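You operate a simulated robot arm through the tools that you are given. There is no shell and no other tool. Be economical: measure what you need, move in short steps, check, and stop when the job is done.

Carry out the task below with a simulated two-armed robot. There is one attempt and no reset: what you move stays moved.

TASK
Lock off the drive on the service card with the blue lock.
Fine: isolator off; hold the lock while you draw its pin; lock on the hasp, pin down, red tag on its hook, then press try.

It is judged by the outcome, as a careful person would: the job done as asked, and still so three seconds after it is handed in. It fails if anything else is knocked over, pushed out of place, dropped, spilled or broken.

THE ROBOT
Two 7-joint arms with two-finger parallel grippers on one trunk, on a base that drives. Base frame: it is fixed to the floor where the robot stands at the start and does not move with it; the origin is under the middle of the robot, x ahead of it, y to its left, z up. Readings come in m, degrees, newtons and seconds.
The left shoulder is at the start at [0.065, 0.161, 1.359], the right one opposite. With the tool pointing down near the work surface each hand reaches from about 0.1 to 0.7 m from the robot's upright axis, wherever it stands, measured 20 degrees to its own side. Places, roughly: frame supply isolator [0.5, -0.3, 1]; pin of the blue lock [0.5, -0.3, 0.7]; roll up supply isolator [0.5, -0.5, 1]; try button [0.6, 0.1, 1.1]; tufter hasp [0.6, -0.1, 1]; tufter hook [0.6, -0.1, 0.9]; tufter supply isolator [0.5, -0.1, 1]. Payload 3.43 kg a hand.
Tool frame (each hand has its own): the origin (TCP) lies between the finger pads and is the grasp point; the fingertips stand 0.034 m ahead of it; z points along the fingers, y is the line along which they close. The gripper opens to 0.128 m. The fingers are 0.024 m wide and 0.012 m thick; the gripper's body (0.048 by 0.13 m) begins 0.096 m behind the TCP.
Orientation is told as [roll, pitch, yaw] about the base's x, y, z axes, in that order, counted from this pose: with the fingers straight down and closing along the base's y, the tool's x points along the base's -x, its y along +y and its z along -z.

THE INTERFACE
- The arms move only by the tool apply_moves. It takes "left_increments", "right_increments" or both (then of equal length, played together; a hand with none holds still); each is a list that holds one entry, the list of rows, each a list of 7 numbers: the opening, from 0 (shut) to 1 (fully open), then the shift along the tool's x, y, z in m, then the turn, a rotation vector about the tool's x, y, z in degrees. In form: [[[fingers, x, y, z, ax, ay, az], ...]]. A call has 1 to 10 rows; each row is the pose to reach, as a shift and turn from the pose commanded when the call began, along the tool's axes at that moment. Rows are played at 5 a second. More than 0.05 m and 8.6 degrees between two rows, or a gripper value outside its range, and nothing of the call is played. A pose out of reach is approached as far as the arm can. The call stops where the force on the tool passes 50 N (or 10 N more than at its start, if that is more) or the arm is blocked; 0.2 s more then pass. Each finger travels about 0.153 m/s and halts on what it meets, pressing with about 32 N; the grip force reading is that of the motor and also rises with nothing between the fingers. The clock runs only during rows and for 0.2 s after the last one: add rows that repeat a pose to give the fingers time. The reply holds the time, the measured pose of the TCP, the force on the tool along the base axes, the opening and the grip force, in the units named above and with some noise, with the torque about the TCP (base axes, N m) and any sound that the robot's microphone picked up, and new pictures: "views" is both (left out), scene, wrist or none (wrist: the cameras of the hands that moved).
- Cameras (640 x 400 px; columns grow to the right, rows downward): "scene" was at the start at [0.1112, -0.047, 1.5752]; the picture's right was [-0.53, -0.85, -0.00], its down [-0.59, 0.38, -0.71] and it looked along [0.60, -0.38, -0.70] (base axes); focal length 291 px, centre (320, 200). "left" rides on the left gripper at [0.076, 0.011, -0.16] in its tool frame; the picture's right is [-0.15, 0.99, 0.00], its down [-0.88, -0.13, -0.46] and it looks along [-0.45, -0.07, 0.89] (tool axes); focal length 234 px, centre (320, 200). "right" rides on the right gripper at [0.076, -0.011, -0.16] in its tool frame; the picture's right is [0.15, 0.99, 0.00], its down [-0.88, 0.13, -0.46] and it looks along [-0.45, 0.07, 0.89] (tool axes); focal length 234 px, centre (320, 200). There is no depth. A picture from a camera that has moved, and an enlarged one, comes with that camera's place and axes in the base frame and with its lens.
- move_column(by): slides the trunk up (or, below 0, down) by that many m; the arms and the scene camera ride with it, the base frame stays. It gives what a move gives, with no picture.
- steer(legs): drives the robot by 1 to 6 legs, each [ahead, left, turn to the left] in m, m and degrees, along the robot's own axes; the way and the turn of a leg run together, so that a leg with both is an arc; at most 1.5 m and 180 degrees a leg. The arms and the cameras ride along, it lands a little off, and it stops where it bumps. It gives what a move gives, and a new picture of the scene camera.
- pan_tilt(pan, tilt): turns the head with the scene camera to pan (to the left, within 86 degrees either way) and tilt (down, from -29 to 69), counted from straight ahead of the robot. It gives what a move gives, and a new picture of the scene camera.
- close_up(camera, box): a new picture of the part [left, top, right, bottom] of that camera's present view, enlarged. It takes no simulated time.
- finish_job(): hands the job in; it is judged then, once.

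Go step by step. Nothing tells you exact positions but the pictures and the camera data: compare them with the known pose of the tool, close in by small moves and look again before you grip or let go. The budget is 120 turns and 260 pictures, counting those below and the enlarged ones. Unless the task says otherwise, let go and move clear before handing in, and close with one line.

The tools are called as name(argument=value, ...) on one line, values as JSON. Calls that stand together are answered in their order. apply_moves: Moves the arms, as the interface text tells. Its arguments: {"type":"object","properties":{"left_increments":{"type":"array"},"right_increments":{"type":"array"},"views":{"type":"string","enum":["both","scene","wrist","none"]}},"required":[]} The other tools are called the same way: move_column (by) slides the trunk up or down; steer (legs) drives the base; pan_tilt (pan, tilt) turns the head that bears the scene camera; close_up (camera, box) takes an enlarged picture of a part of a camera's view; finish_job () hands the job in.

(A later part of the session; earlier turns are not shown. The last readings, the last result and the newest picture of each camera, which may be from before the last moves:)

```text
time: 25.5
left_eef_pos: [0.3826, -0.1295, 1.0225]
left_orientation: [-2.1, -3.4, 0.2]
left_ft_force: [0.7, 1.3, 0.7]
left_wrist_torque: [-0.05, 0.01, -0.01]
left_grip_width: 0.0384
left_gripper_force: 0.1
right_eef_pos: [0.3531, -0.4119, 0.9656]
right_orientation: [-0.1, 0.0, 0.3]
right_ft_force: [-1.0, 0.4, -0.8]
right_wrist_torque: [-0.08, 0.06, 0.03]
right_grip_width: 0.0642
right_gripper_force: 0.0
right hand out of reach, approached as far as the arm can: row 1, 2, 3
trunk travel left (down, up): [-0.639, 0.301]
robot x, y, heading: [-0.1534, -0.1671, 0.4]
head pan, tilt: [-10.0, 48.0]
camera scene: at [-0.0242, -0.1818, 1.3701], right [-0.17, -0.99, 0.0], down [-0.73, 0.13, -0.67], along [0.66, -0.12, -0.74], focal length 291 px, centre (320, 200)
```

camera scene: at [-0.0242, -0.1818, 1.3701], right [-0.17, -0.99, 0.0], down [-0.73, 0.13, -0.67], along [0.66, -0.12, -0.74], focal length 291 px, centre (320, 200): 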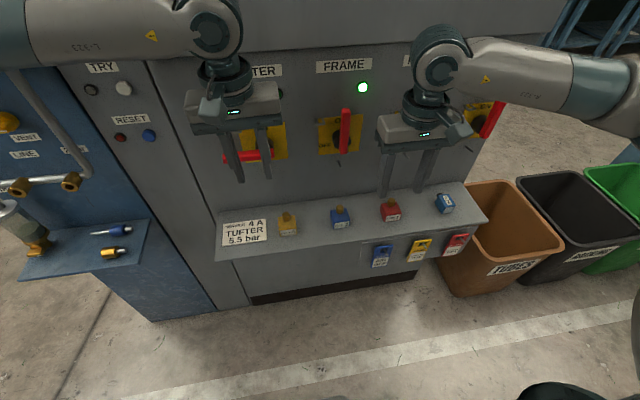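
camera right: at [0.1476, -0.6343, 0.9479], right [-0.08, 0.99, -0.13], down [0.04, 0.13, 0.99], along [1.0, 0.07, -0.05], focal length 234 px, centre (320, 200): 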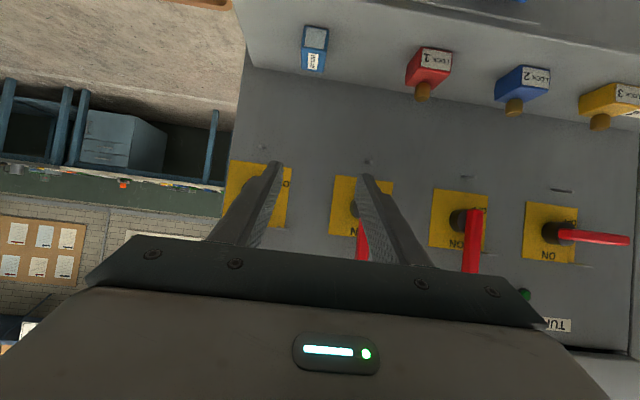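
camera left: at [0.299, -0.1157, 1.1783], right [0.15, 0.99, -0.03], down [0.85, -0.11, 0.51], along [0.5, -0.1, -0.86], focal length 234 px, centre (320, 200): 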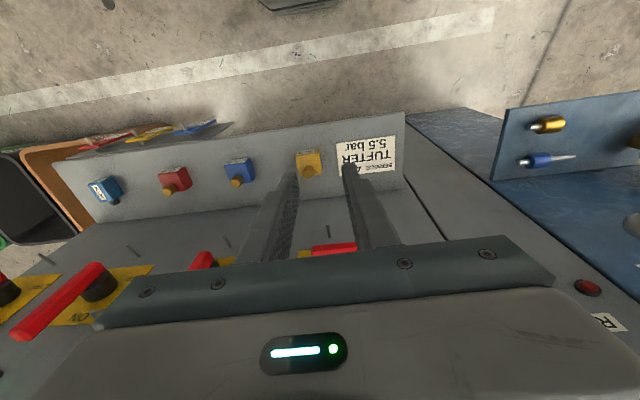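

apply_moves(right_increments=[[[0.5, 0, 0.0, 0, 0, -8, 0], [0.5, -0.01, 0.01, 0.01, 0, -16, 0], [0.5, -0.02, 0.02, 0.02, 0, -24, 0], [0.5, -0.03, 0.03, 0.03, 0, -32, 0], [0.5, -0.04, 0.04, 0.04, 0, -40, 0], [0.5, -0.045, 0.05, 0.06, 0, -48, 0], [0.5, -0.05, 0.06, 0.08, 0, -55, 0], [0.5, -0.05, 0.07, 0.1, 0, -60, 0], [0.5, -0.05, 0.08, 0.12, 0, -60, 0]]])

```text
time: 27.5
left_eef_pos: [0.3823, -0.1315, 1.0235]
left_orientation: [-1.9, -3.5, 0.2]
left_ft_force: [-0.1, -0.6, 0.3]
left_wrist_torque: [0.04, 0.02, 0.03]
left_grip_width: 0.0386
left_gripper_force: 0.0
right_eef_pos: [0.4002, -0.3586, 0.8939]
right_orientation: [0.0, -51.6, 0.3]
right_ft_force: [0.2, 0.0, -0.1]
right_wrist_torque: [-0.01, 0.0, 0.02]
right_grip_width: 0.0638
right_gripper_force: 0.0
right hand out of reach, approached as far as the arm can: row 7, 8, 9
trunk travel left (down, up): [-0.639, 0.301]
robot x, y, heading: [-0.149, -0.1675, 0.2]
head pan, tilt: [-10.0, 48.0]
camera scene: at [-0.0247, -0.1845, 1.3702], right [-0.17, -0.99, 0.0], down [-0.73, 0.13, -0.67], along [0.66, -0.11, -0.74], focal length 291 px, centre (320, 200)
camera right: at [0.2285, -0.3702, 0.9331], right [-0.1, 0.99, -0.12], down [0.19, 0.13, 0.97], along [0.98, 0.07, -0.2], focal length 234 px, centre (320, 200)
```

scene: 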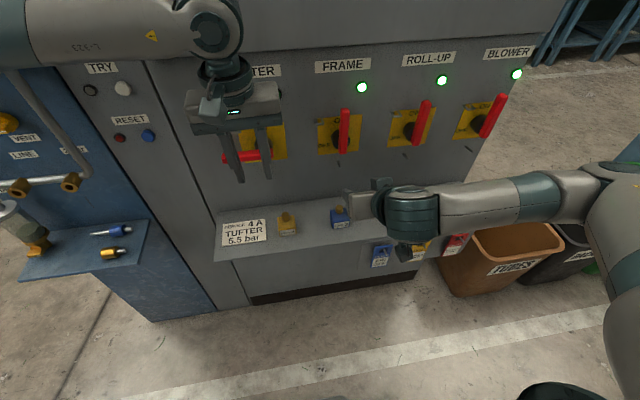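
right: 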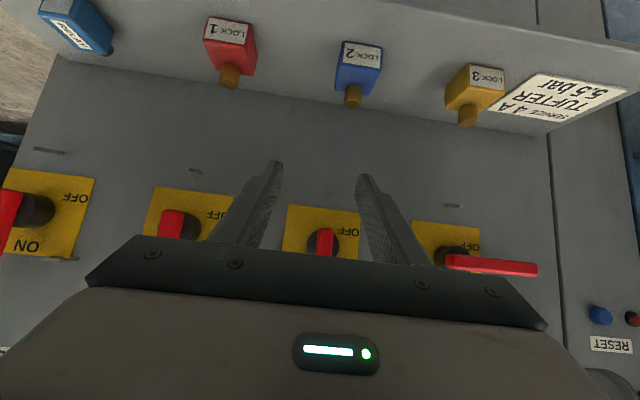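

The right hand is now in front of the lock at pitch -52°. I'll enlarge its view of the lock.

close_up(camera="right", box=[300, 20, 420, 120])

close_up(camera="left", box=[140, 130, 340, 230])

```text
4.00 times, centred on (360, 70) of right
camera zoom: at [0.2285, -0.3702, 0.9331], right [-0.1, 0.99, -0.12], down [0.19, 0.13, 0.97], along [0.98, 0.07, -0.2], focal length 937 px, centre (160, 720)
```

zoom: 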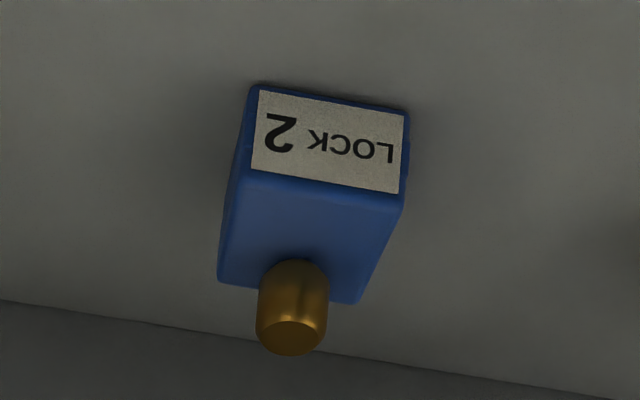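

```text
3.20 times, centred on (240, 180) of left
camera zoom: at [0.297, -0.1161, 1.1788], right [0.15, 0.99, -0.02], down [0.85, -0.11, 0.51], along [0.51, -0.1, -0.86], focal length 749 px, centre (576, 264)
```

zoom: 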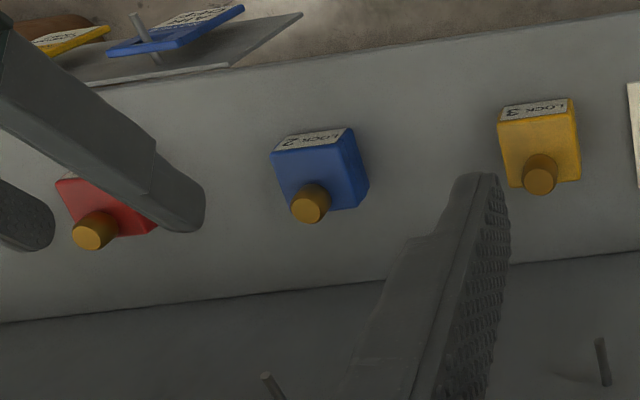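

From this close view the lock body spans x 0.453–0.496, y -0.349 to -0.303 and z 0.70–0.732. The knob sits near its back at x ≈ 0.488 and rises to z ≈ 0.754. I'll lower the right hand to a pre-grasp just in front.

apply_moves(right_increments=[[[0.55, 0.023, 0.011, 0.026, 0, 0, 0], [0.55, 0.046, 0.022, 0.053, 0, 0, 0], [0.55, 0.069, 0.0326, 0.08, 0, 0, 0]]])

close_up(camera="left", box=[140, 130, 340, 230])

```text
time: 28.3
left_eef_pos: [0.3821, -0.1344, 1.023]
left_orientation: [-1.7, -3.5, 0.1]
left_ft_force: [0.3, -1.2, 0.8]
left_wrist_torque: [0.06, -0.01, -0.02]
left_grip_width: 0.0384
left_gripper_force: 0.0
right_eef_pos: [0.425, -0.315, 0.8009]
right_orientation: [-0.4, -51.0, 0.0]
right_ft_force: [-0.5, -0.7, 0.1]
right_wrist_torque: [-0.01, -0.03, 0.01]
right_grip_width: 0.0706
right_gripper_force: 0.0
right hand out of reach, approached as far as the arm can: row 1, 2, 3
trunk travel left (down, up): [-0.639, 0.301]
robot x, y, heading: [-0.1514, -0.1689, 0.1]
head pan, tilt: [-10.0, 48.0]
camera scene: at [-0.0238, -0.1886, 1.3701], right [-0.17, -0.98, 0.0], down [-0.73, 0.13, -0.67], along [0.66, -0.11, -0.74], focal length 291 px, centre (320, 200)
camera right: at [0.2529, -0.3234, 0.8417], right [-0.08, 0.99, -0.12], down [0.2, 0.13, 0.97], along [0.98, 0.06, -0.21], focal length 234 px, centre (320, 200)
```

scene: 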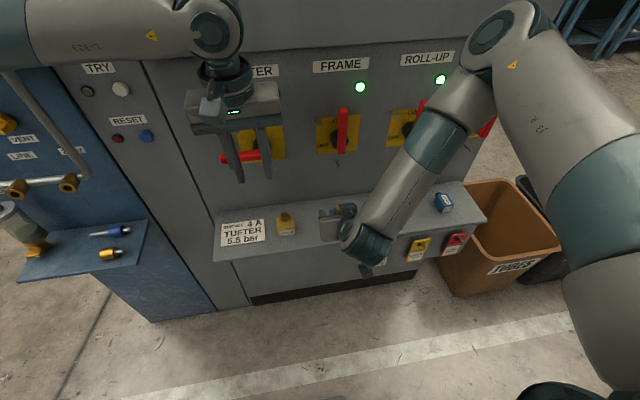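
right: 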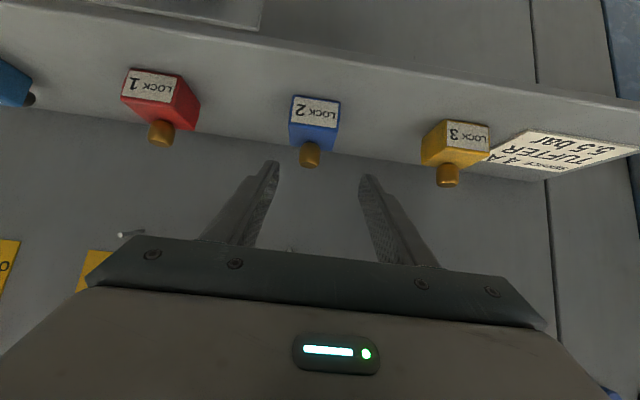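

```text
3.20 times, centred on (240, 180) of left
camera zoom: at [0.2977, -0.1203, 1.1786], right [0.15, 0.99, -0.02], down [0.85, -0.12, 0.51], along [0.5, -0.09, -0.86], focal length 749 px, centre (576, 264)
```

zoom: 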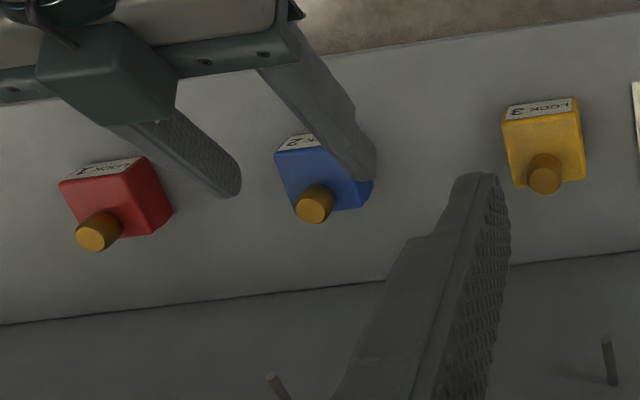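

The arm changed posture, with the elbow up, which is useful. I'll check the hand's clearances in the scene view.

close_up(camera="scene", box=[280, 170, 440, 280])

```text
3.64 times, centred on (360, 225) of scene
camera zoom: at [-0.0238, -0.1886, 1.3701], right [-0.17, -0.98, 0.0], down [-0.73, 0.13, -0.67], along [0.66, -0.11, -0.74], focal length 1057 px, centre (174, 109)
```

zoom: 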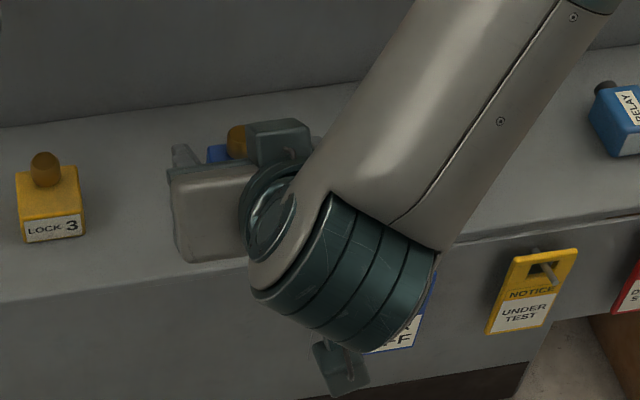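

The wrist clears the tags. I'll descend most of the way with the y correction and a bit more pitch.

apply_moves(right_increments=[[[0.55, 0.005, -0.011, 0.01, 0, -3, 0], [0.55, 0.012, -0.011, 0.025, 0, -6, 0], [0.55, 0.02, -0.011, 0.045, 0, -9, 0]]])

```text
time: 29.1
left_eef_pos: [0.3815, -0.1321, 1.0239]
left_orientation: [-2.0, -3.6, 0.2]
left_ft_force: [0.2, -0.2, -0.3]
left_wrist_torque: [-0.03, 0.0, -0.04]
left_grip_width: 0.0382
left_gripper_force: 0.0
right_eef_pos: [0.453, -0.269, 0.7903]
right_orientation: [-2.4, -59.3, 0.2]
right_ft_force: [0.2, 0.7, 1.4]
right_wrist_torque: [0.03, -0.01, 0.0]
right_grip_width: 0.0702
right_gripper_force: 0.1
right hand out of reach, approached as far as the arm can: row 1, 2, 3
trunk travel left (down, up): [-0.639, 0.301]
robot x, y, heading: [-0.1529, -0.1709, -0.1]
head pan, tilt: [-10.0, 48.0]
camera scene: at [-0.0243, -0.1833, 1.3702], right [-0.17, -0.99, 0.0], down [-0.73, 0.13, -0.67], along [0.66, -0.12, -0.74], focal length 291 px, centre (320, 200)
camera right: at [0.2773, -0.2732, 0.8063], right [-0.04, 0.99, -0.15], down [0.06, 0.15, 0.99], along [1.0, 0.03, -0.07], focal length 234 px, centre (320, 200)
```

scene: 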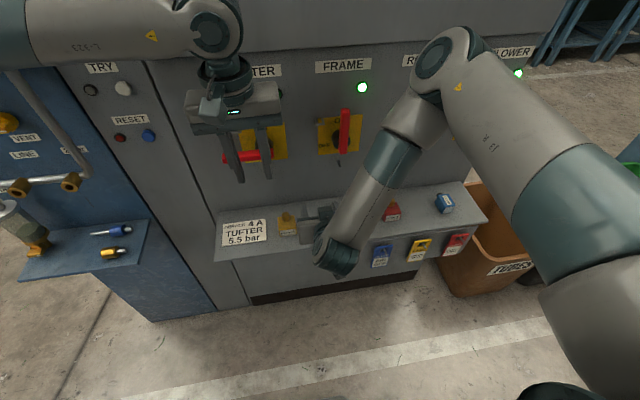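
right: 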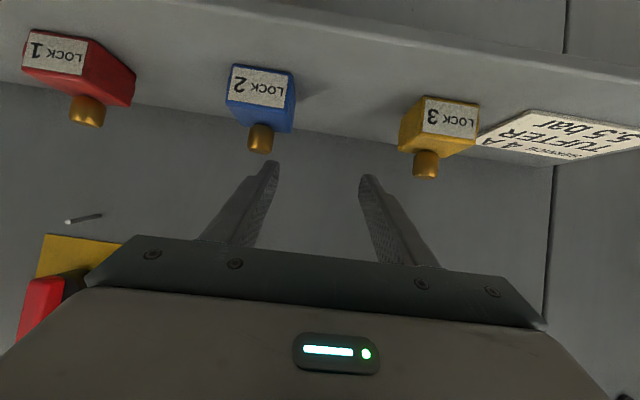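

apply_moves(right_increments=[[[0.55, -0.018, 0, -0.01, 0, 0, 0], [0.55, -0.018, -0.028, -0.01, 0, 0, 0], [0.55, -0.018, -0.057, -0.01, 2.4, 0, 0], [0.55, -0.018, -0.057, -0.01, 2.4, 0, 0]]])

```text
time: 30.1
left_eef_pos: [0.3826, -0.1315, 1.0244]
left_orientation: [-2.0, -3.6, 0.2]
left_ft_force: [0.5, 0.0, 0.7]
left_wrist_torque: [0.01, 0.01, 0.01]
left_grip_width: 0.0385
left_gripper_force: 0.0
right_eef_pos: [0.458, -0.3006, 0.8262]
right_orientation: [-3.5, -59.8, 0.3]
right_ft_force: [-0.2, -0.2, 0.0]
right_wrist_torque: [0.02, -0.01, -0.06]
right_grip_width: 0.0706
right_gripper_force: 0.1
right hand out of reach, approached as far as the arm can: row 1, 2, 3, 4
trunk travel left (down, up): [-0.639, 0.301]
robot x, y, heading: [-0.1522, -0.1707, 0.2]
head pan, tilt: [-10.0, 48.0]
camera scene: at [-0.0248, -0.1835, 1.3702], right [-0.17, -0.99, 0.0], down [-0.73, 0.13, -0.67], along [0.66, -0.12, -0.74], focal length 291 px, centre (320, 200)
camera right: at [0.2799, -0.3007, 0.8412], right [-0.03, 0.99, -0.16], down [0.05, 0.16, 0.99], along [1.0, 0.02, -0.06], focal length 234 px, centre (320, 200)
```

scene: 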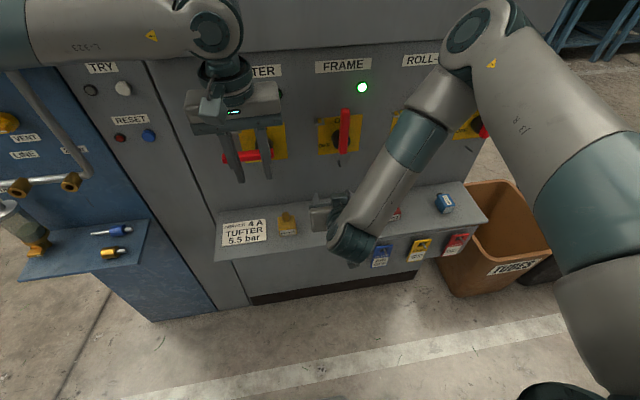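
right: 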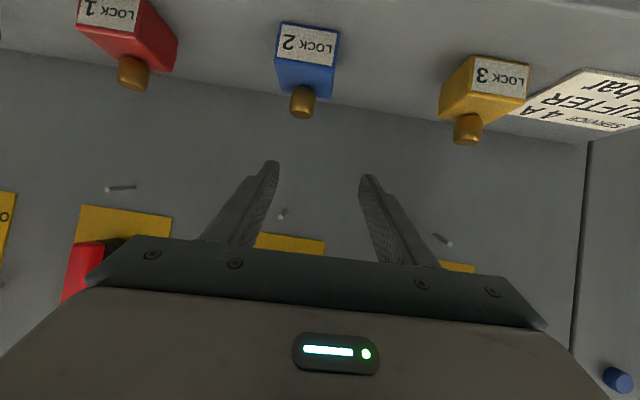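

The right arm is near its limit at this trunk height. I'll back up a little, raise the right hand, then lower the trunk to give the arms a better working height.

steer(legs=[[-0.08, -0.05, 0]])

apply_moves(right_increments=[[[0.55, -0.035, 0, -0.02, 0, 0, 0], [0.55, -0.07, 0, -0.04, 0, 0, 0], [0.55, -0.1, 0, -0.058, 0, 0, 0], [0.55, -0.13, 0, -0.075, 0, 0, 0]]], views="scene")

```text
time: 31.2
left_eef_pos: [0.3023, -0.1814, 1.0226]
left_orientation: [-2.0, -3.6, 0.2]
left_ft_force: [0.3, 0.3, -0.3]
left_wrist_torque: [0.01, -0.02, -0.02]
left_grip_width: 0.0385
left_gripper_force: 0.1
right_eef_pos: [0.3773, -0.3488, 0.8266]
right_orientation: [-3.5, -60.0, 0.3]
right_ft_force: [0.7, -0.3, 0.7]
right_wrist_torque: [0.0, -0.04, 0.0]
right_grip_width: 0.0703
right_gripper_force: 0.0
trunk travel left (down, up): [-0.639, 0.301]
robot x, y, heading: [-0.23, -0.2237, 0.1]
head pan, tilt: [-10.0, 48.0]
camera scene: at [-0.1046, -0.234, 1.3702], right [-0.17, -0.99, 0.0], down [-0.73, 0.13, -0.67], along [0.66, -0.12, -0.74], focal length 291 px, centre (320, 200)
```

scene: 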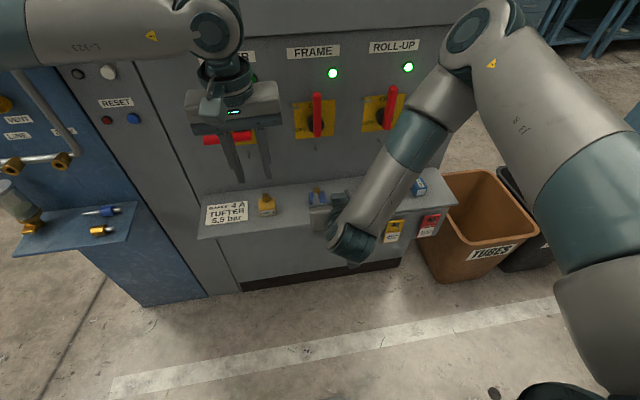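

```text
time: 32.2
left_eef_pos: [0.3036, -0.1828, 1.025]
left_orientation: [-1.9, -3.5, 0.2]
left_ft_force: [0.3, 0.0, -0.4]
left_wrist_torque: [0.05, -0.02, -0.02]
left_grip_width: 0.0385
left_gripper_force: 0.0
right_eef_pos: [0.3769, -0.3452, 0.9767]
right_orientation: [-3.5, -59.8, 0.1]
right_ft_force: [0.9, 0.9, -0.1]
right_wrist_torque: [0.02, 0.01, -0.01]
right_grip_width: 0.0703
right_gripper_force: 0.1
trunk travel left (down, up): [-0.639, 0.301]
robot x, y, heading: [-0.2301, -0.2162, -0.0]
head pan, tilt: [-10.0, 48.0]
camera scene: at [-0.1049, -0.2341, 1.3702], right [-0.17, -0.99, 0.0], down [-0.73, 0.13, -0.67], along [0.66, -0.12, -0.74], focal length 291 px, centre (320, 200)
```

scene: 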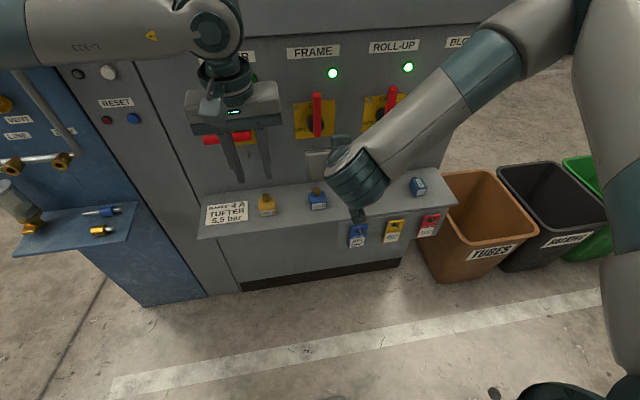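

No limits were reported. Lowering the trunk by 0.19 m.

move_column(by=-0.19)

apply_moves(right_increments=[[[0.55, 0.0, 0.005, 0, 1.5, 0, 0], [0.55, -0.012, 0.018, 0.012, 3.5, 0, 0], [0.55, -0.012, 0.018, 0.012, 3.5, 0, 0]]])

```text
time: 34.3
left_eef_pos: [0.3031, -0.1816, 0.8333]
left_orientation: [-1.9, -3.6, 0.2]
left_ft_force: [0.6, -1.3, -0.3]
left_wrist_torque: [0.0, -0.03, -0.03]
left_grip_width: 0.0385
left_gripper_force: 0.1
right_eef_pos: [0.3777, -0.3448, 0.7866]
right_orientation: [-3.5, -60.0, 0.1]
right_ft_force: [-0.4, -0.8, 0.3]
right_wrist_torque: [0.01, 0.01, 0.03]
right_grip_width: 0.0704
right_gripper_force: 0.1
trunk travel left (down, up): [-0.449, 0.491]
robot x, y, heading: [-0.2335, -0.2227, -0.1]
head pan, tilt: [-10.0, 48.0]
```

```text
time: 35.1
left_eef_pos: [0.3026, -0.1813, 0.8345]
left_orientation: [-1.9, -3.6, 0.1]
left_ft_force: [-0.6, -1.3, 0.3]
left_wrist_torque: [-0.02, 0.02, 0.0]
left_grip_width: 0.0384
left_gripper_force: 0.1
right_eef_pos: [0.3943, -0.3277, 0.7904]
right_orientation: [-7.0, -59.9, 0.2]
right_ft_force: [-0.1, -0.4, 0.1]
right_wrist_torque: [0.0, 0.01, 0.0]
right_grip_width: 0.0704
right_gripper_force: 0.1
trunk travel left (down, up): [-0.449, 0.491]
robot x, y, heading: [-0.2302, -0.2202, 0.0]
head pan, tilt: [-10.0, 48.0]
camera scene: at [-0.1044, -0.2341, 1.1802], right [-0.17, -0.98, 0.0], down [-0.73, 0.13, -0.67], along [0.66, -0.12, -0.74], focal length 291 px, centre (320, 200)
camera right: at [0.2181, -0.3193, 0.8045], right [0.03, 0.98, -0.19], down [0.06, 0.19, 0.98], along [1.0, -0.04, -0.06], focal length 234 px, centre (320, 200)
```

scene: 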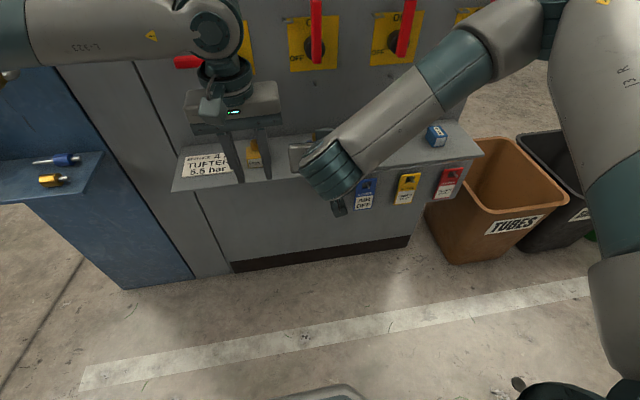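
right: 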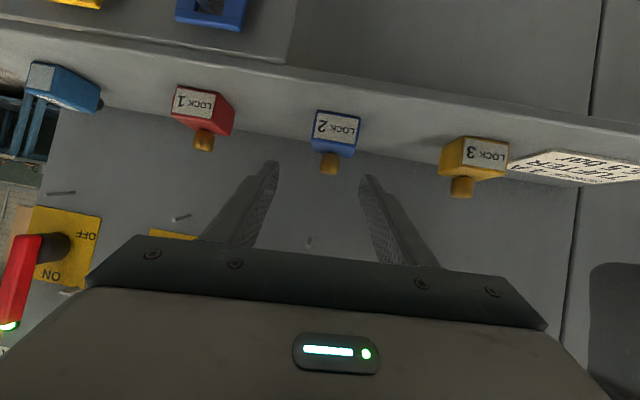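

Reach is good now. I'll remove the small roll and come closer.

apply_moves(right_increments=[[[0.5, 0.004, 0.003, 0.014, -3.5, 0, 0], [0.5, 0.011, 0.007, 0.041, -7, 0, 0], [0.5, 0.011, 0.007, 0.041, -7, 0, 0]]])

```text
time: 35.9
left_eef_pos: [0.3023, -0.1821, 0.8338]
left_orientation: [-2.0, -3.7, 0.2]
left_ft_force: [0.0, -0.7, -0.2]
left_wrist_torque: [0.0, 0.0, 0.01]
left_grip_width: 0.0384
left_gripper_force: 0.1
right_eef_pos: [0.4254, -0.3261, 0.7605]
right_orientation: [0.1, -59.9, 0.4]
right_ft_force: [0.1, 0.6, -1.1]
right_wrist_torque: [0.0, 0.0, 0.01]
right_grip_width: 0.0642
right_gripper_force: 0.0
trunk travel left (down, up): [-0.449, 0.491]
robot x, y, heading: [-0.2288, -0.2169, -0.1]
head pan, tilt: [-10.0, 48.0]
camera scene: at [-0.1046, -0.2334, 1.1803], right [-0.17, -0.99, 0.0], down [-0.73, 0.13, -0.67], along [0.66, -0.12, -0.74], focal length 291 px, centre (320, 200)
camera right: at [0.2485, -0.3364, 0.7741], right [-0.08, 0.99, -0.13], down [0.05, 0.13, 0.99], along [1.0, 0.07, -0.06], focal length 234 px, centre (320, 200)
```

scene: 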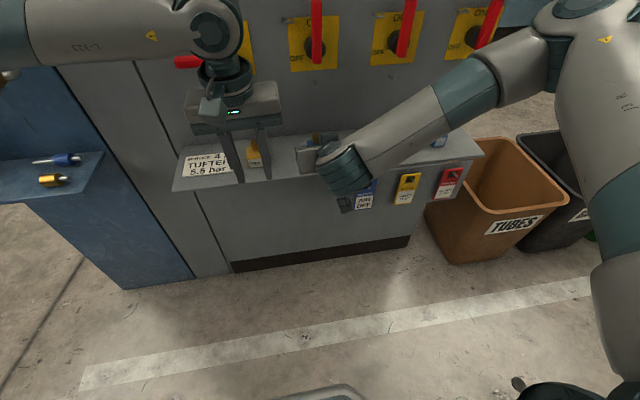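
right: 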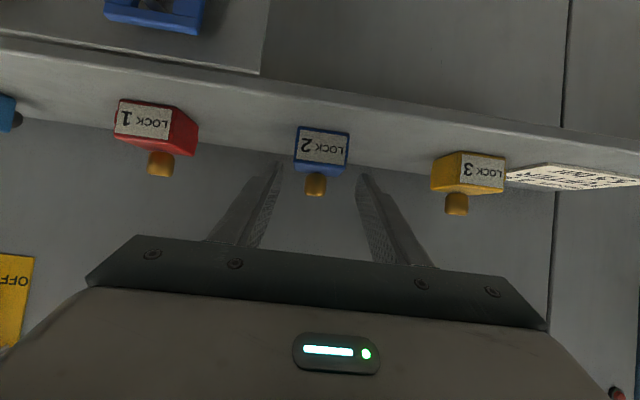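

The lock is centred between the fingers and the ledge is at z ≈ 0.70. I'll slide in and close on the body.

apply_moves(right_increments=[[[0.5, 0.004, 0, 0.015, 0, -4, 0], [0.5, 0.0085, 0, 0.03, 0, -8, 0], [0.5, 0.0128, 0, 0.0428, 0, -8, 0], [0.42, 0.0128, 0, 0.0428, 0, -8, 0], [0.37, 0.0128, 0, 0.0428, 0, -8, 0], [0.2, 0.0128, 0, 0.0428, 0, -8, 0], [0.2, 0.0128, 0, 0.0428, 0, -8, 0]]])

close_up(camera="scene", box=[270, 110, 390, 220])

```text
time: 37.5
left_eef_pos: [0.3023, -0.1827, 0.8336]
left_orientation: [-2.0, -3.6, 0.2]
left_ft_force: [-0.5, 0.0, 1.4]
left_wrist_torque: [-0.01, 0.0, -0.03]
left_grip_width: 0.0384
left_gripper_force: 0.1
right_eef_pos: [0.456, -0.3249, 0.728]
right_orientation: [-0.2, -67.9, 0.2]
right_ft_force: [-0.1, 1.2, 2.2]
right_wrist_torque: [0.05, -0.03, 0.04]
right_grip_width: 0.048
right_gripper_force: 32.1
trunk travel left (down, up): [-0.449, 0.491]
robot x, y, heading: [-0.2333, -0.2236, 0.0]
head pan, tilt: [-10.0, 48.0]
camera scene: at [-0.1043, -0.2337, 1.1802], right [-0.17, -0.99, 0.0], down [-0.73, 0.13, -0.67], along [0.66, -0.12, -0.74], focal length 291 px, centre (320, 200)
camera right: at [0.2788, -0.3351, 0.7179], right [-0.06, 0.99, -0.14], down [-0.09, 0.13, 0.99], along [0.99, 0.07, 0.08], focal length 234 px, centre (320, 200)
```

scene: 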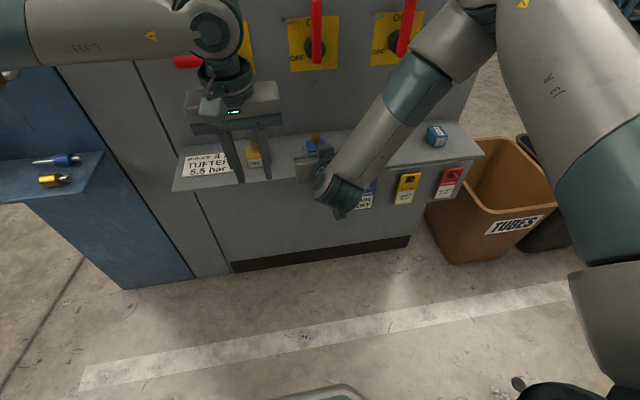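
right: 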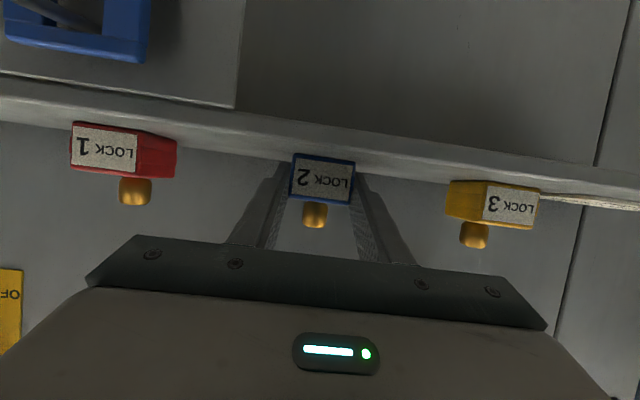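

```text
3.64 times, centred on (330, 165) of scene
camera zoom: at [-0.1043, -0.2337, 1.1802], right [-0.17, -0.99, 0.0], down [-0.73, 0.13, -0.67], along [0.66, -0.12, -0.74], focal length 1057 px, centre (284, 327)
```

zoom: 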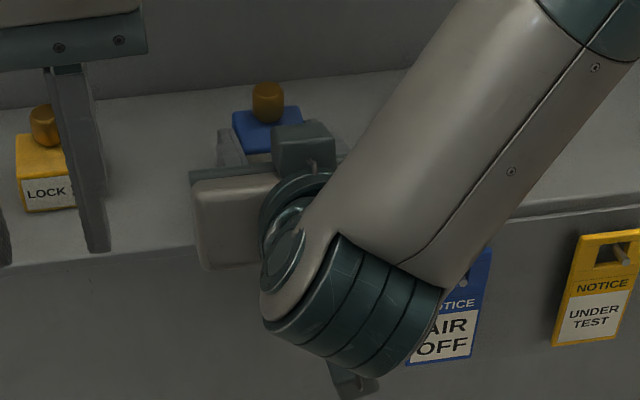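

The lock body is held (48 mm between the fingers). I'll bring the left hand, tilted 20° back to clear the FRAME lever, above the pin knob.

apply_moves(left_increments=[[[0.45, -0.03, -0.01, -0.02, -1, -4, 0], [0.45, -0.06, -0.03, -0.034, -2, -8, 0], [0.45, -0.09, -0.05, -0.034, -2, -12, 0], [0.45, -0.12, -0.07, -0.034, -2, -16.4, 0], [0.45, -0.14, -0.09, -0.034, -2, -16.4, 0], [0.45, -0.16, -0.12, -0.02, -2, -16.4, 0], [0.45, -0.175, -0.1438, -0.01, -2, -16.4, 0], [0.45, -0.175, -0.1438, -0.01, -2, -16.4, 0]]])

```text
time: 39.3
left_eef_pos: [0.4765, -0.3255, 0.8601]
left_orientation: [0.1, -20.0, 0.4]
left_ft_force: [-0.7, 0.5, 0.2]
left_wrist_torque: [0.02, 0.0, 0.03]
left_grip_width: 0.0578
left_gripper_force: 0.1
right_eef_pos: [0.4549, -0.3248, 0.7263]
right_orientation: [-0.3, -67.9, 0.2]
right_ft_force: [-0.7, 0.6, 3.7]
right_wrist_torque: [0.04, -0.03, -0.04]
right_grip_width: 0.0481
right_gripper_force: 32.3
trunk travel left (down, up): [-0.449, 0.491]
robot x, y, heading: [-0.2296, -0.2206, 0.0]
head pan, tilt: [-10.0, 48.0]
camera scene: at [-0.1045, -0.2336, 1.1802], right [-0.17, -0.99, 0.0], down [-0.73, 0.13, -0.67], along [0.66, -0.12, -0.74], focal length 291 px, centre (320, 200)
camera left: at [0.3508, -0.3146, 0.9844], right [0.13, 0.99, 0.05], down [0.67, -0.13, 0.73], along [0.73, -0.06, -0.68], focal length 234 px, centre (320, 200)
```

scene: 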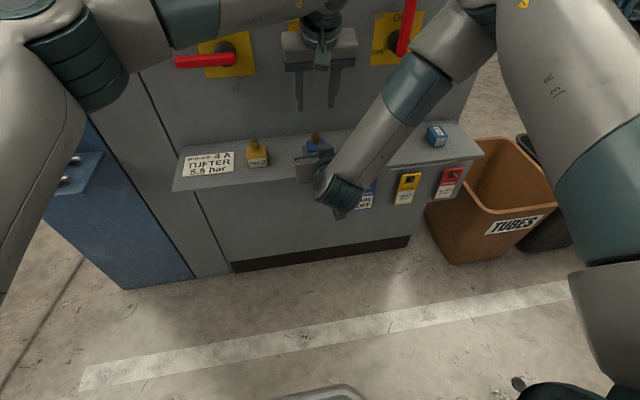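
left: 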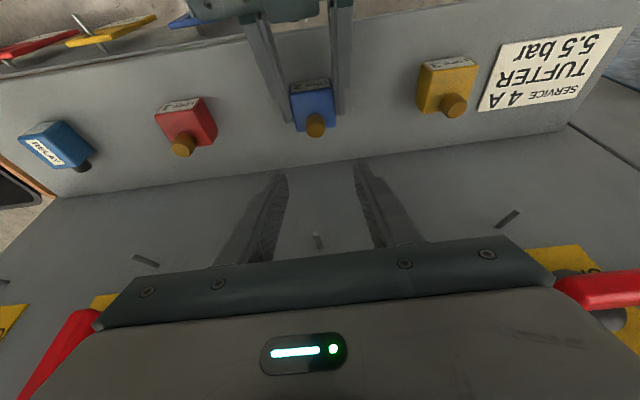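

The left hand is right over the knob. I'll descend until the tips are just above the lock's top, then close on the knob.

apply_moves(left_increments=[[[0.45, 0.012, 0, 0.033, 0, 0, 0], [0.45, 0.022, 0, 0.06, 0, 0, 0], [0.45, 0.0295, 0, 0.081, 0, 0, 0], [0.3, 0.0295, 0, 0.081, 0, 0, 0], [0.1, 0.0295, 0, 0.081, 0, 0, 0], [0.0, 0.0295, 0, 0.081, 0, 0, 0], [0.0, 0.0295, 0, 0.081, 0, 0, 0]]])

close_up(camera="left", box=[230, 60, 410, 260])

```text
time: 40.9
left_eef_pos: [0.4773, -0.3253, 0.773]
left_orientation: [0.1, -20.0, 0.3]
left_ft_force: [2.3, -1.3, 0.5]
left_wrist_torque: [-0.31, -0.13, 0.01]
left_grip_width: 0.0207
left_gripper_force: 32.5
right_eef_pos: [0.4556, -0.3237, 0.7286]
right_orientation: [-0.1, -67.8, 0.2]
right_ft_force: [-2.7, -0.8, 4.4]
right_wrist_torque: [0.16, -0.04, 0.01]
right_grip_width: 0.0479
right_gripper_force: 32.2
trunk travel left (down, up): [-0.449, 0.491]
robot x, y, heading: [-0.2322, -0.2221, 0.1]
head pan, tilt: [-10.0, 48.0]
camera scene: at [-0.1045, -0.2339, 1.1802], right [-0.17, -0.99, 0.0], down [-0.73, 0.13, -0.67], along [0.66, -0.12, -0.74], focal length 291 px, centre (320, 200)
camera left: at [0.3513, -0.3149, 0.8985], right [0.13, 0.99, 0.05], down [0.67, -0.13, 0.73], along [0.73, -0.06, -0.68], focal length 234 px, centre (320, 200)
```

scene: 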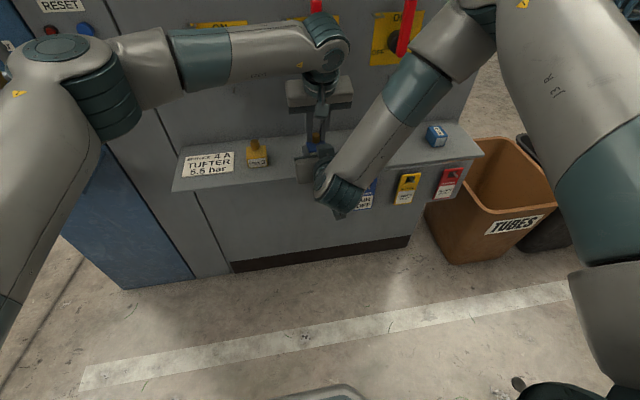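
left: 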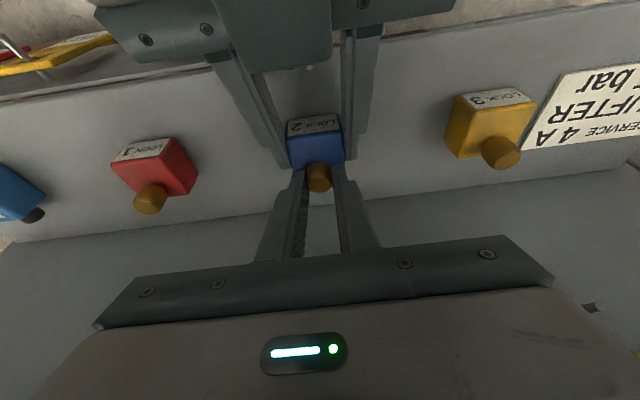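

```text
2.00 times, centred on (320, 160) of left
camera zoom: at [0.3513, -0.3149, 0.8985], right [0.13, 0.99, 0.05], down [0.67, -0.13, 0.73], along [0.73, -0.06, -0.68], focal length 468 px, centre (320, 280)
```

zoom: 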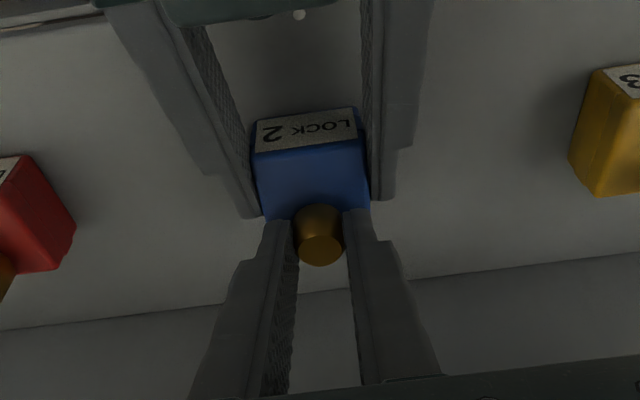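

The knob is gripped (21 mm). I'll draw the pin straight up slowly while the right hand holds the lock.

apply_moves(left_increments=[[[0.0, -0.0034, 0, -0.0094, 0, 0, 0], [0.0, -0.0068, 0, -0.0188, 0, 0, 0], [0.0, -0.0103, 0, -0.0282, 0, 0, 0], [0.0, -0.0137, 0, -0.0376, 0, 0, 0]]])

close_up(camera="left", box=[230, 60, 410, 260])

close_up(camera="scene", box=[270, 90, 370, 190])

```text
time: 41.9
left_eef_pos: [0.4758, -0.3256, 0.8138]
left_orientation: [0.1, -19.8, 0.3]
left_ft_force: [-5.2, -2.0, -21.4]
left_wrist_torque: [-0.07, 0.35, -0.03]
left_grip_width: 0.0209
left_gripper_force: 32.1
right_eef_pos: [0.4561, -0.3258, 0.7288]
right_orientation: [-0.3, -67.9, 0.2]
right_ft_force: [4.8, 1.9, 18.3]
right_wrist_torque: [-0.07, -0.34, 0.01]
right_grip_width: 0.0477
right_gripper_force: 31.9
trunk travel left (down, up): [-0.449, 0.491]
robot x, y, heading: [-0.231, -0.2207, 0.1]
head pan, tilt: [-10.0, 48.0]
camera scene: at [-0.1039, -0.2339, 1.1801], right [-0.17, -0.99, 0.0], down [-0.73, 0.13, -0.67], along [0.66, -0.12, -0.74], focal length 291 px, centre (320, 200)
camera left: at [0.3512, -0.3151, 0.9377], right [0.13, 0.99, 0.05], down [0.68, -0.13, 0.73], along [0.73, -0.06, -0.69], focal length 234 px, centre (320, 200)
```

scene: 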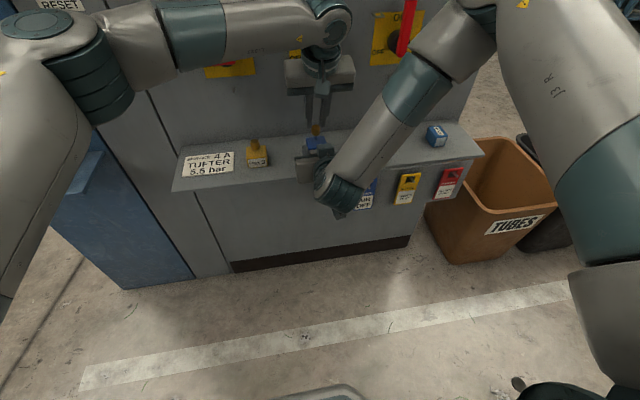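
left: 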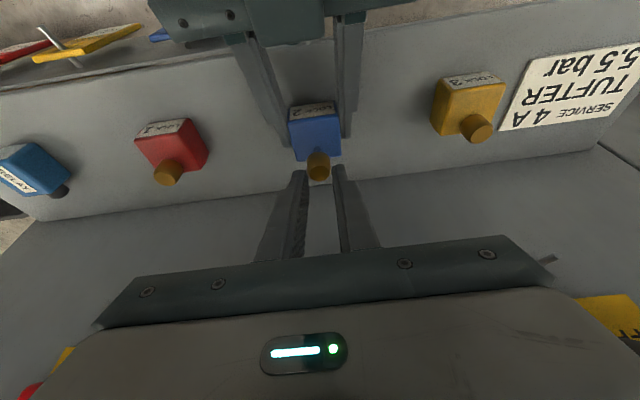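

```text
2.00 times, centred on (320, 160) of left
camera zoom: at [0.3512, -0.3151, 0.9377], right [0.13, 0.99, 0.05], down [0.68, -0.13, 0.73], along [0.73, -0.06, -0.69], focal length 468 px, centre (320, 280)
```

zoom: 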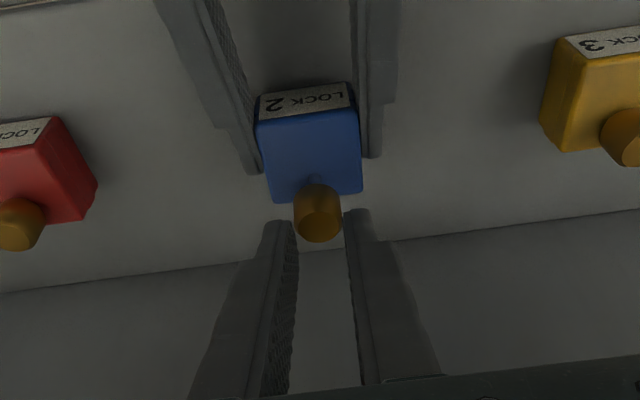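

```text
4.00 times, centred on (320, 140) of scene
camera zoom: at [-0.1039, -0.2339, 1.1801], right [-0.17, -0.99, 0.0], down [-0.73, 0.13, -0.67], along [0.66, -0.12, -0.74], focal length 1163 px, centre (320, 440)
```

zoom: 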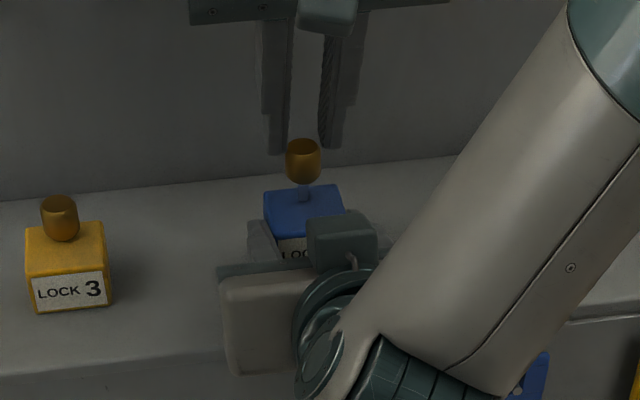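

The pin has risen about 23 mm and its stem shows, but the fingers are now only on the knob's top edge with 21 N of pull. I'll open slightly to see whether the pin stays up.

apply_moves(left_increments=[[[0.3, 0.0, 0, 0.0, 0, 0, 0], [0.4, 0.0, 0, 0, 0, 0, 0]]], views="none")

close_up(camera="scene", box=[290, 100, 350, 160])

close_up(camera="left", box=[270, 80, 370, 200])

close_up(camera="right", box=[250, 130, 400, 270])

```text
time: 42.5
left_eef_pos: [0.4771, -0.3248, 0.8144]
left_orientation: [0.0, -19.9, 0.5]
left_ft_force: [0.0, -0.2, -0.7]
left_wrist_torque: [0.0, -0.06, -0.01]
left_grip_width: 0.0512
left_gripper_force: 0.0
right_eef_pos: [0.4547, -0.3247, 0.7274]
right_orientation: [-0.3, -67.5, 0.3]
right_ft_force: [-0.1, 0.2, -1.6]
right_wrist_torque: [0.01, 0.06, 0.02]
right_grip_width: 0.0481
right_gripper_force: 31.3
trunk travel left (down, up): [-0.449, 0.491]
robot x, y, heading: [-0.2287, -0.2218, 0.1]
head pan, tilt: [-10.0, 48.0]
```

```text
6.67 times, centred on (320, 130) of scene
camera zoom: at [-0.1041, -0.2338, 1.1801], right [-0.17, -0.99, 0.0], down [-0.73, 0.13, -0.67], along [0.66, -0.12, -0.74], focal length 1938 px, centre (320, 667)
```

zoom: 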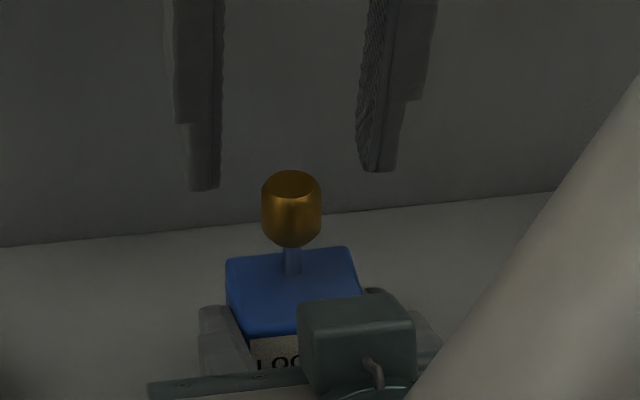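

```text
3.33 times, centred on (320, 140) of left
camera zoom: at [0.352, -0.3146, 0.9385], right [0.13, 0.99, 0.05], down [0.67, -0.12, 0.73], along [0.73, -0.06, -0.68], focal length 781 px, centre (320, 400)
```

zoom: 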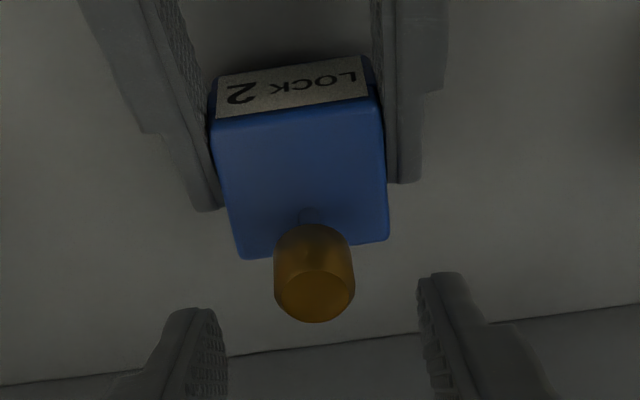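

```text
2.86 times, centred on (325, 200) of right
camera zoom: at [0.2784, -0.3356, 0.7171], right [-0.06, 0.99, -0.14], down [-0.09, 0.13, 0.99], along [0.99, 0.07, 0.08], focal length 669 px, centre (306, 200)
```

zoom: 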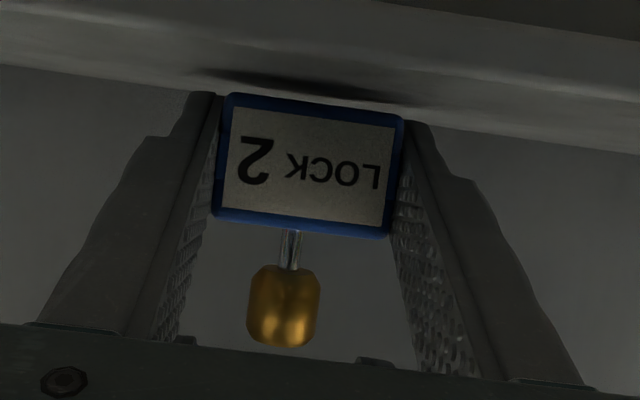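

The pin stays up by friction. I'll regrip the knob fully, then pull a bit more to find out whether it's at its stop.

apply_moves(left_increments=[[[0.4, 0.0048, 0, 0.0132, 0, 0, 0], [0.4, 0.0089, 0, 0.0244, 0, 0, 0], [0.2, 0.0089, 0, 0.0244, 0, 0, 0], [0.0, 0.0089, 0, 0.0244, 0, 0, 0], [0.0, 0.0089, 0, 0.0244, 0, 0, 0]]], views="none")

apply_moves(left_increments=[[[0.0, -0.0017, 0, -0.0047, 0, 0, 0], [0.0, -0.0034, 0, -0.0094, 0, 0, 0]]], views="none")

close_up(camera="scene", box=[290, 100, 350, 160])

close_up(camera="right", box=[250, 130, 400, 270])

```text
time: 43.7
left_eef_pos: [0.4775, -0.324, 0.7877]
left_orientation: [0.0, -19.9, 0.4]
left_ft_force: [0.7, -1.8, -0.3]
left_wrist_torque: [-0.1, -0.15, 0.02]
left_grip_width: 0.0209
left_gripper_force: 32.0
right_eef_pos: [0.4559, -0.3248, 0.7268]
right_orientation: [-0.1, -67.7, 0.2]
right_ft_force: [-0.2, 1.1, -2.4]
right_wrist_torque: [0.03, 0.22, 0.02]
right_grip_width: 0.048
right_gripper_force: 32.0
trunk travel left (down, up): [-0.449, 0.491]
robot x, y, heading: [-0.2286, -0.2219, 0.0]
head pan, tilt: [-10.0, 48.0]
```

```text
time: 44.3
left_eef_pos: [0.4768, -0.3227, 0.7949]
left_orientation: [0.1, -19.7, 0.4]
left_ft_force: [6.3, -3.3, -26.0]
left_wrist_torque: [-0.38, 0.0, -0.02]
left_grip_width: 0.0212
left_gripper_force: 32.1
right_eef_pos: [0.4574, -0.3236, 0.7307]
right_orientation: [0.0, -68.1, 0.1]
right_ft_force: [-6.2, 2.3, 23.3]
right_wrist_torque: [0.28, -0.87, 0.06]
right_grip_width: 0.048
right_gripper_force: 32.3
trunk travel left (down, up): [-0.449, 0.491]
robot x, y, heading: [-0.231, -0.2235, 0.0]
head pan, tilt: [-10.0, 48.0]
```

```text
6.67 times, centred on (320, 130) of scene
camera zoom: at [-0.1039, -0.2339, 1.1801], right [-0.17, -0.99, 0.0], down [-0.73, 0.13, -0.67], along [0.66, -0.12, -0.74], focal length 1938 px, centre (320, 667)
```

zoom: 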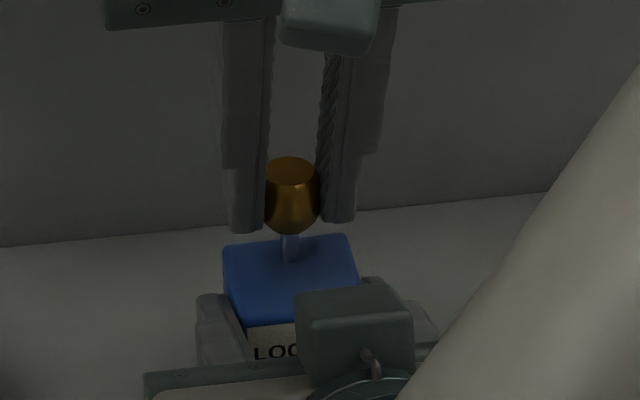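

```text
2.86 times, centred on (325, 200) of right
camera zoom: at [0.2804, -0.3348, 0.7191], right [-0.05, 0.99, -0.14], down [-0.09, 0.13, 0.99], along [0.99, 0.07, 0.09], focal length 669 px, centre (306, 200)
```

zoom: 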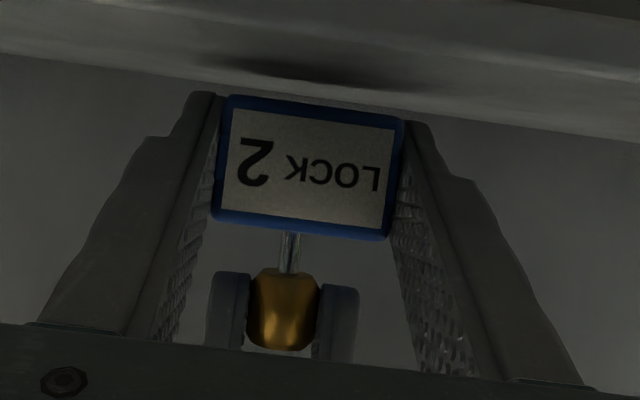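

The stem didn't extend further and both hands just loaded up, so the pin is fully drawn and captive. I'll release it and take the left hand away up and to the left.

apply_moves(left_increments=[[[0.0, 0.0015, 0, 0.004, 0, 0, 0], [0.25, 0.0015, 0, 0.004, 0, 0, 0], [0.4, 0.0015, 0, 0.004, 0, 0, 0], [0.4, -0.016, 0, -0.04, 0, 0, 0], [0.4, -0.025, 0, -0.08, 0, 0, 0], [0.4, 0.02, 0.02, -0.1, 0, 0, 0], [0.4, 0.06, 0.05, -0.11, 0, 0, 0], [0.4, 0.08, 0.09, -0.12, 0, 0, 0], [0.4, 0.08, 0.13, -0.13, 0, 0, 0], [0.4, 0.08, 0.17, -0.14, 0, 0, 0]]])

close_up(camera="scene", box=[270, 100, 370, 180])

```text
refused: row 6 steps farther than a row can; nothing moved
```

```text
5.00 times, centred on (320, 140) of scene
camera zoom: at [-0.1039, -0.2339, 1.1801], right [-0.17, -0.99, 0.0], down [-0.73, 0.13, -0.67], along [0.66, -0.12, -0.74], focal length 1453 px, centre (320, 500)
```

zoom: 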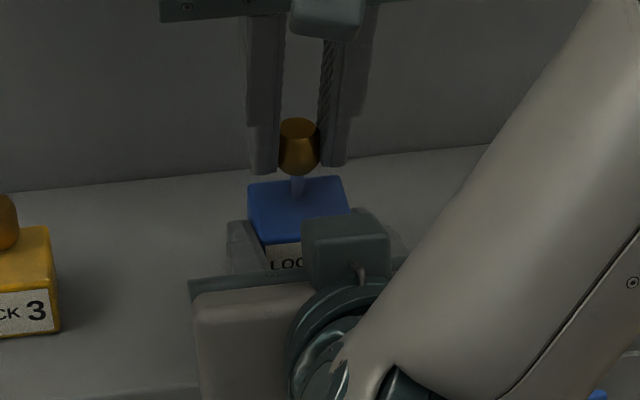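

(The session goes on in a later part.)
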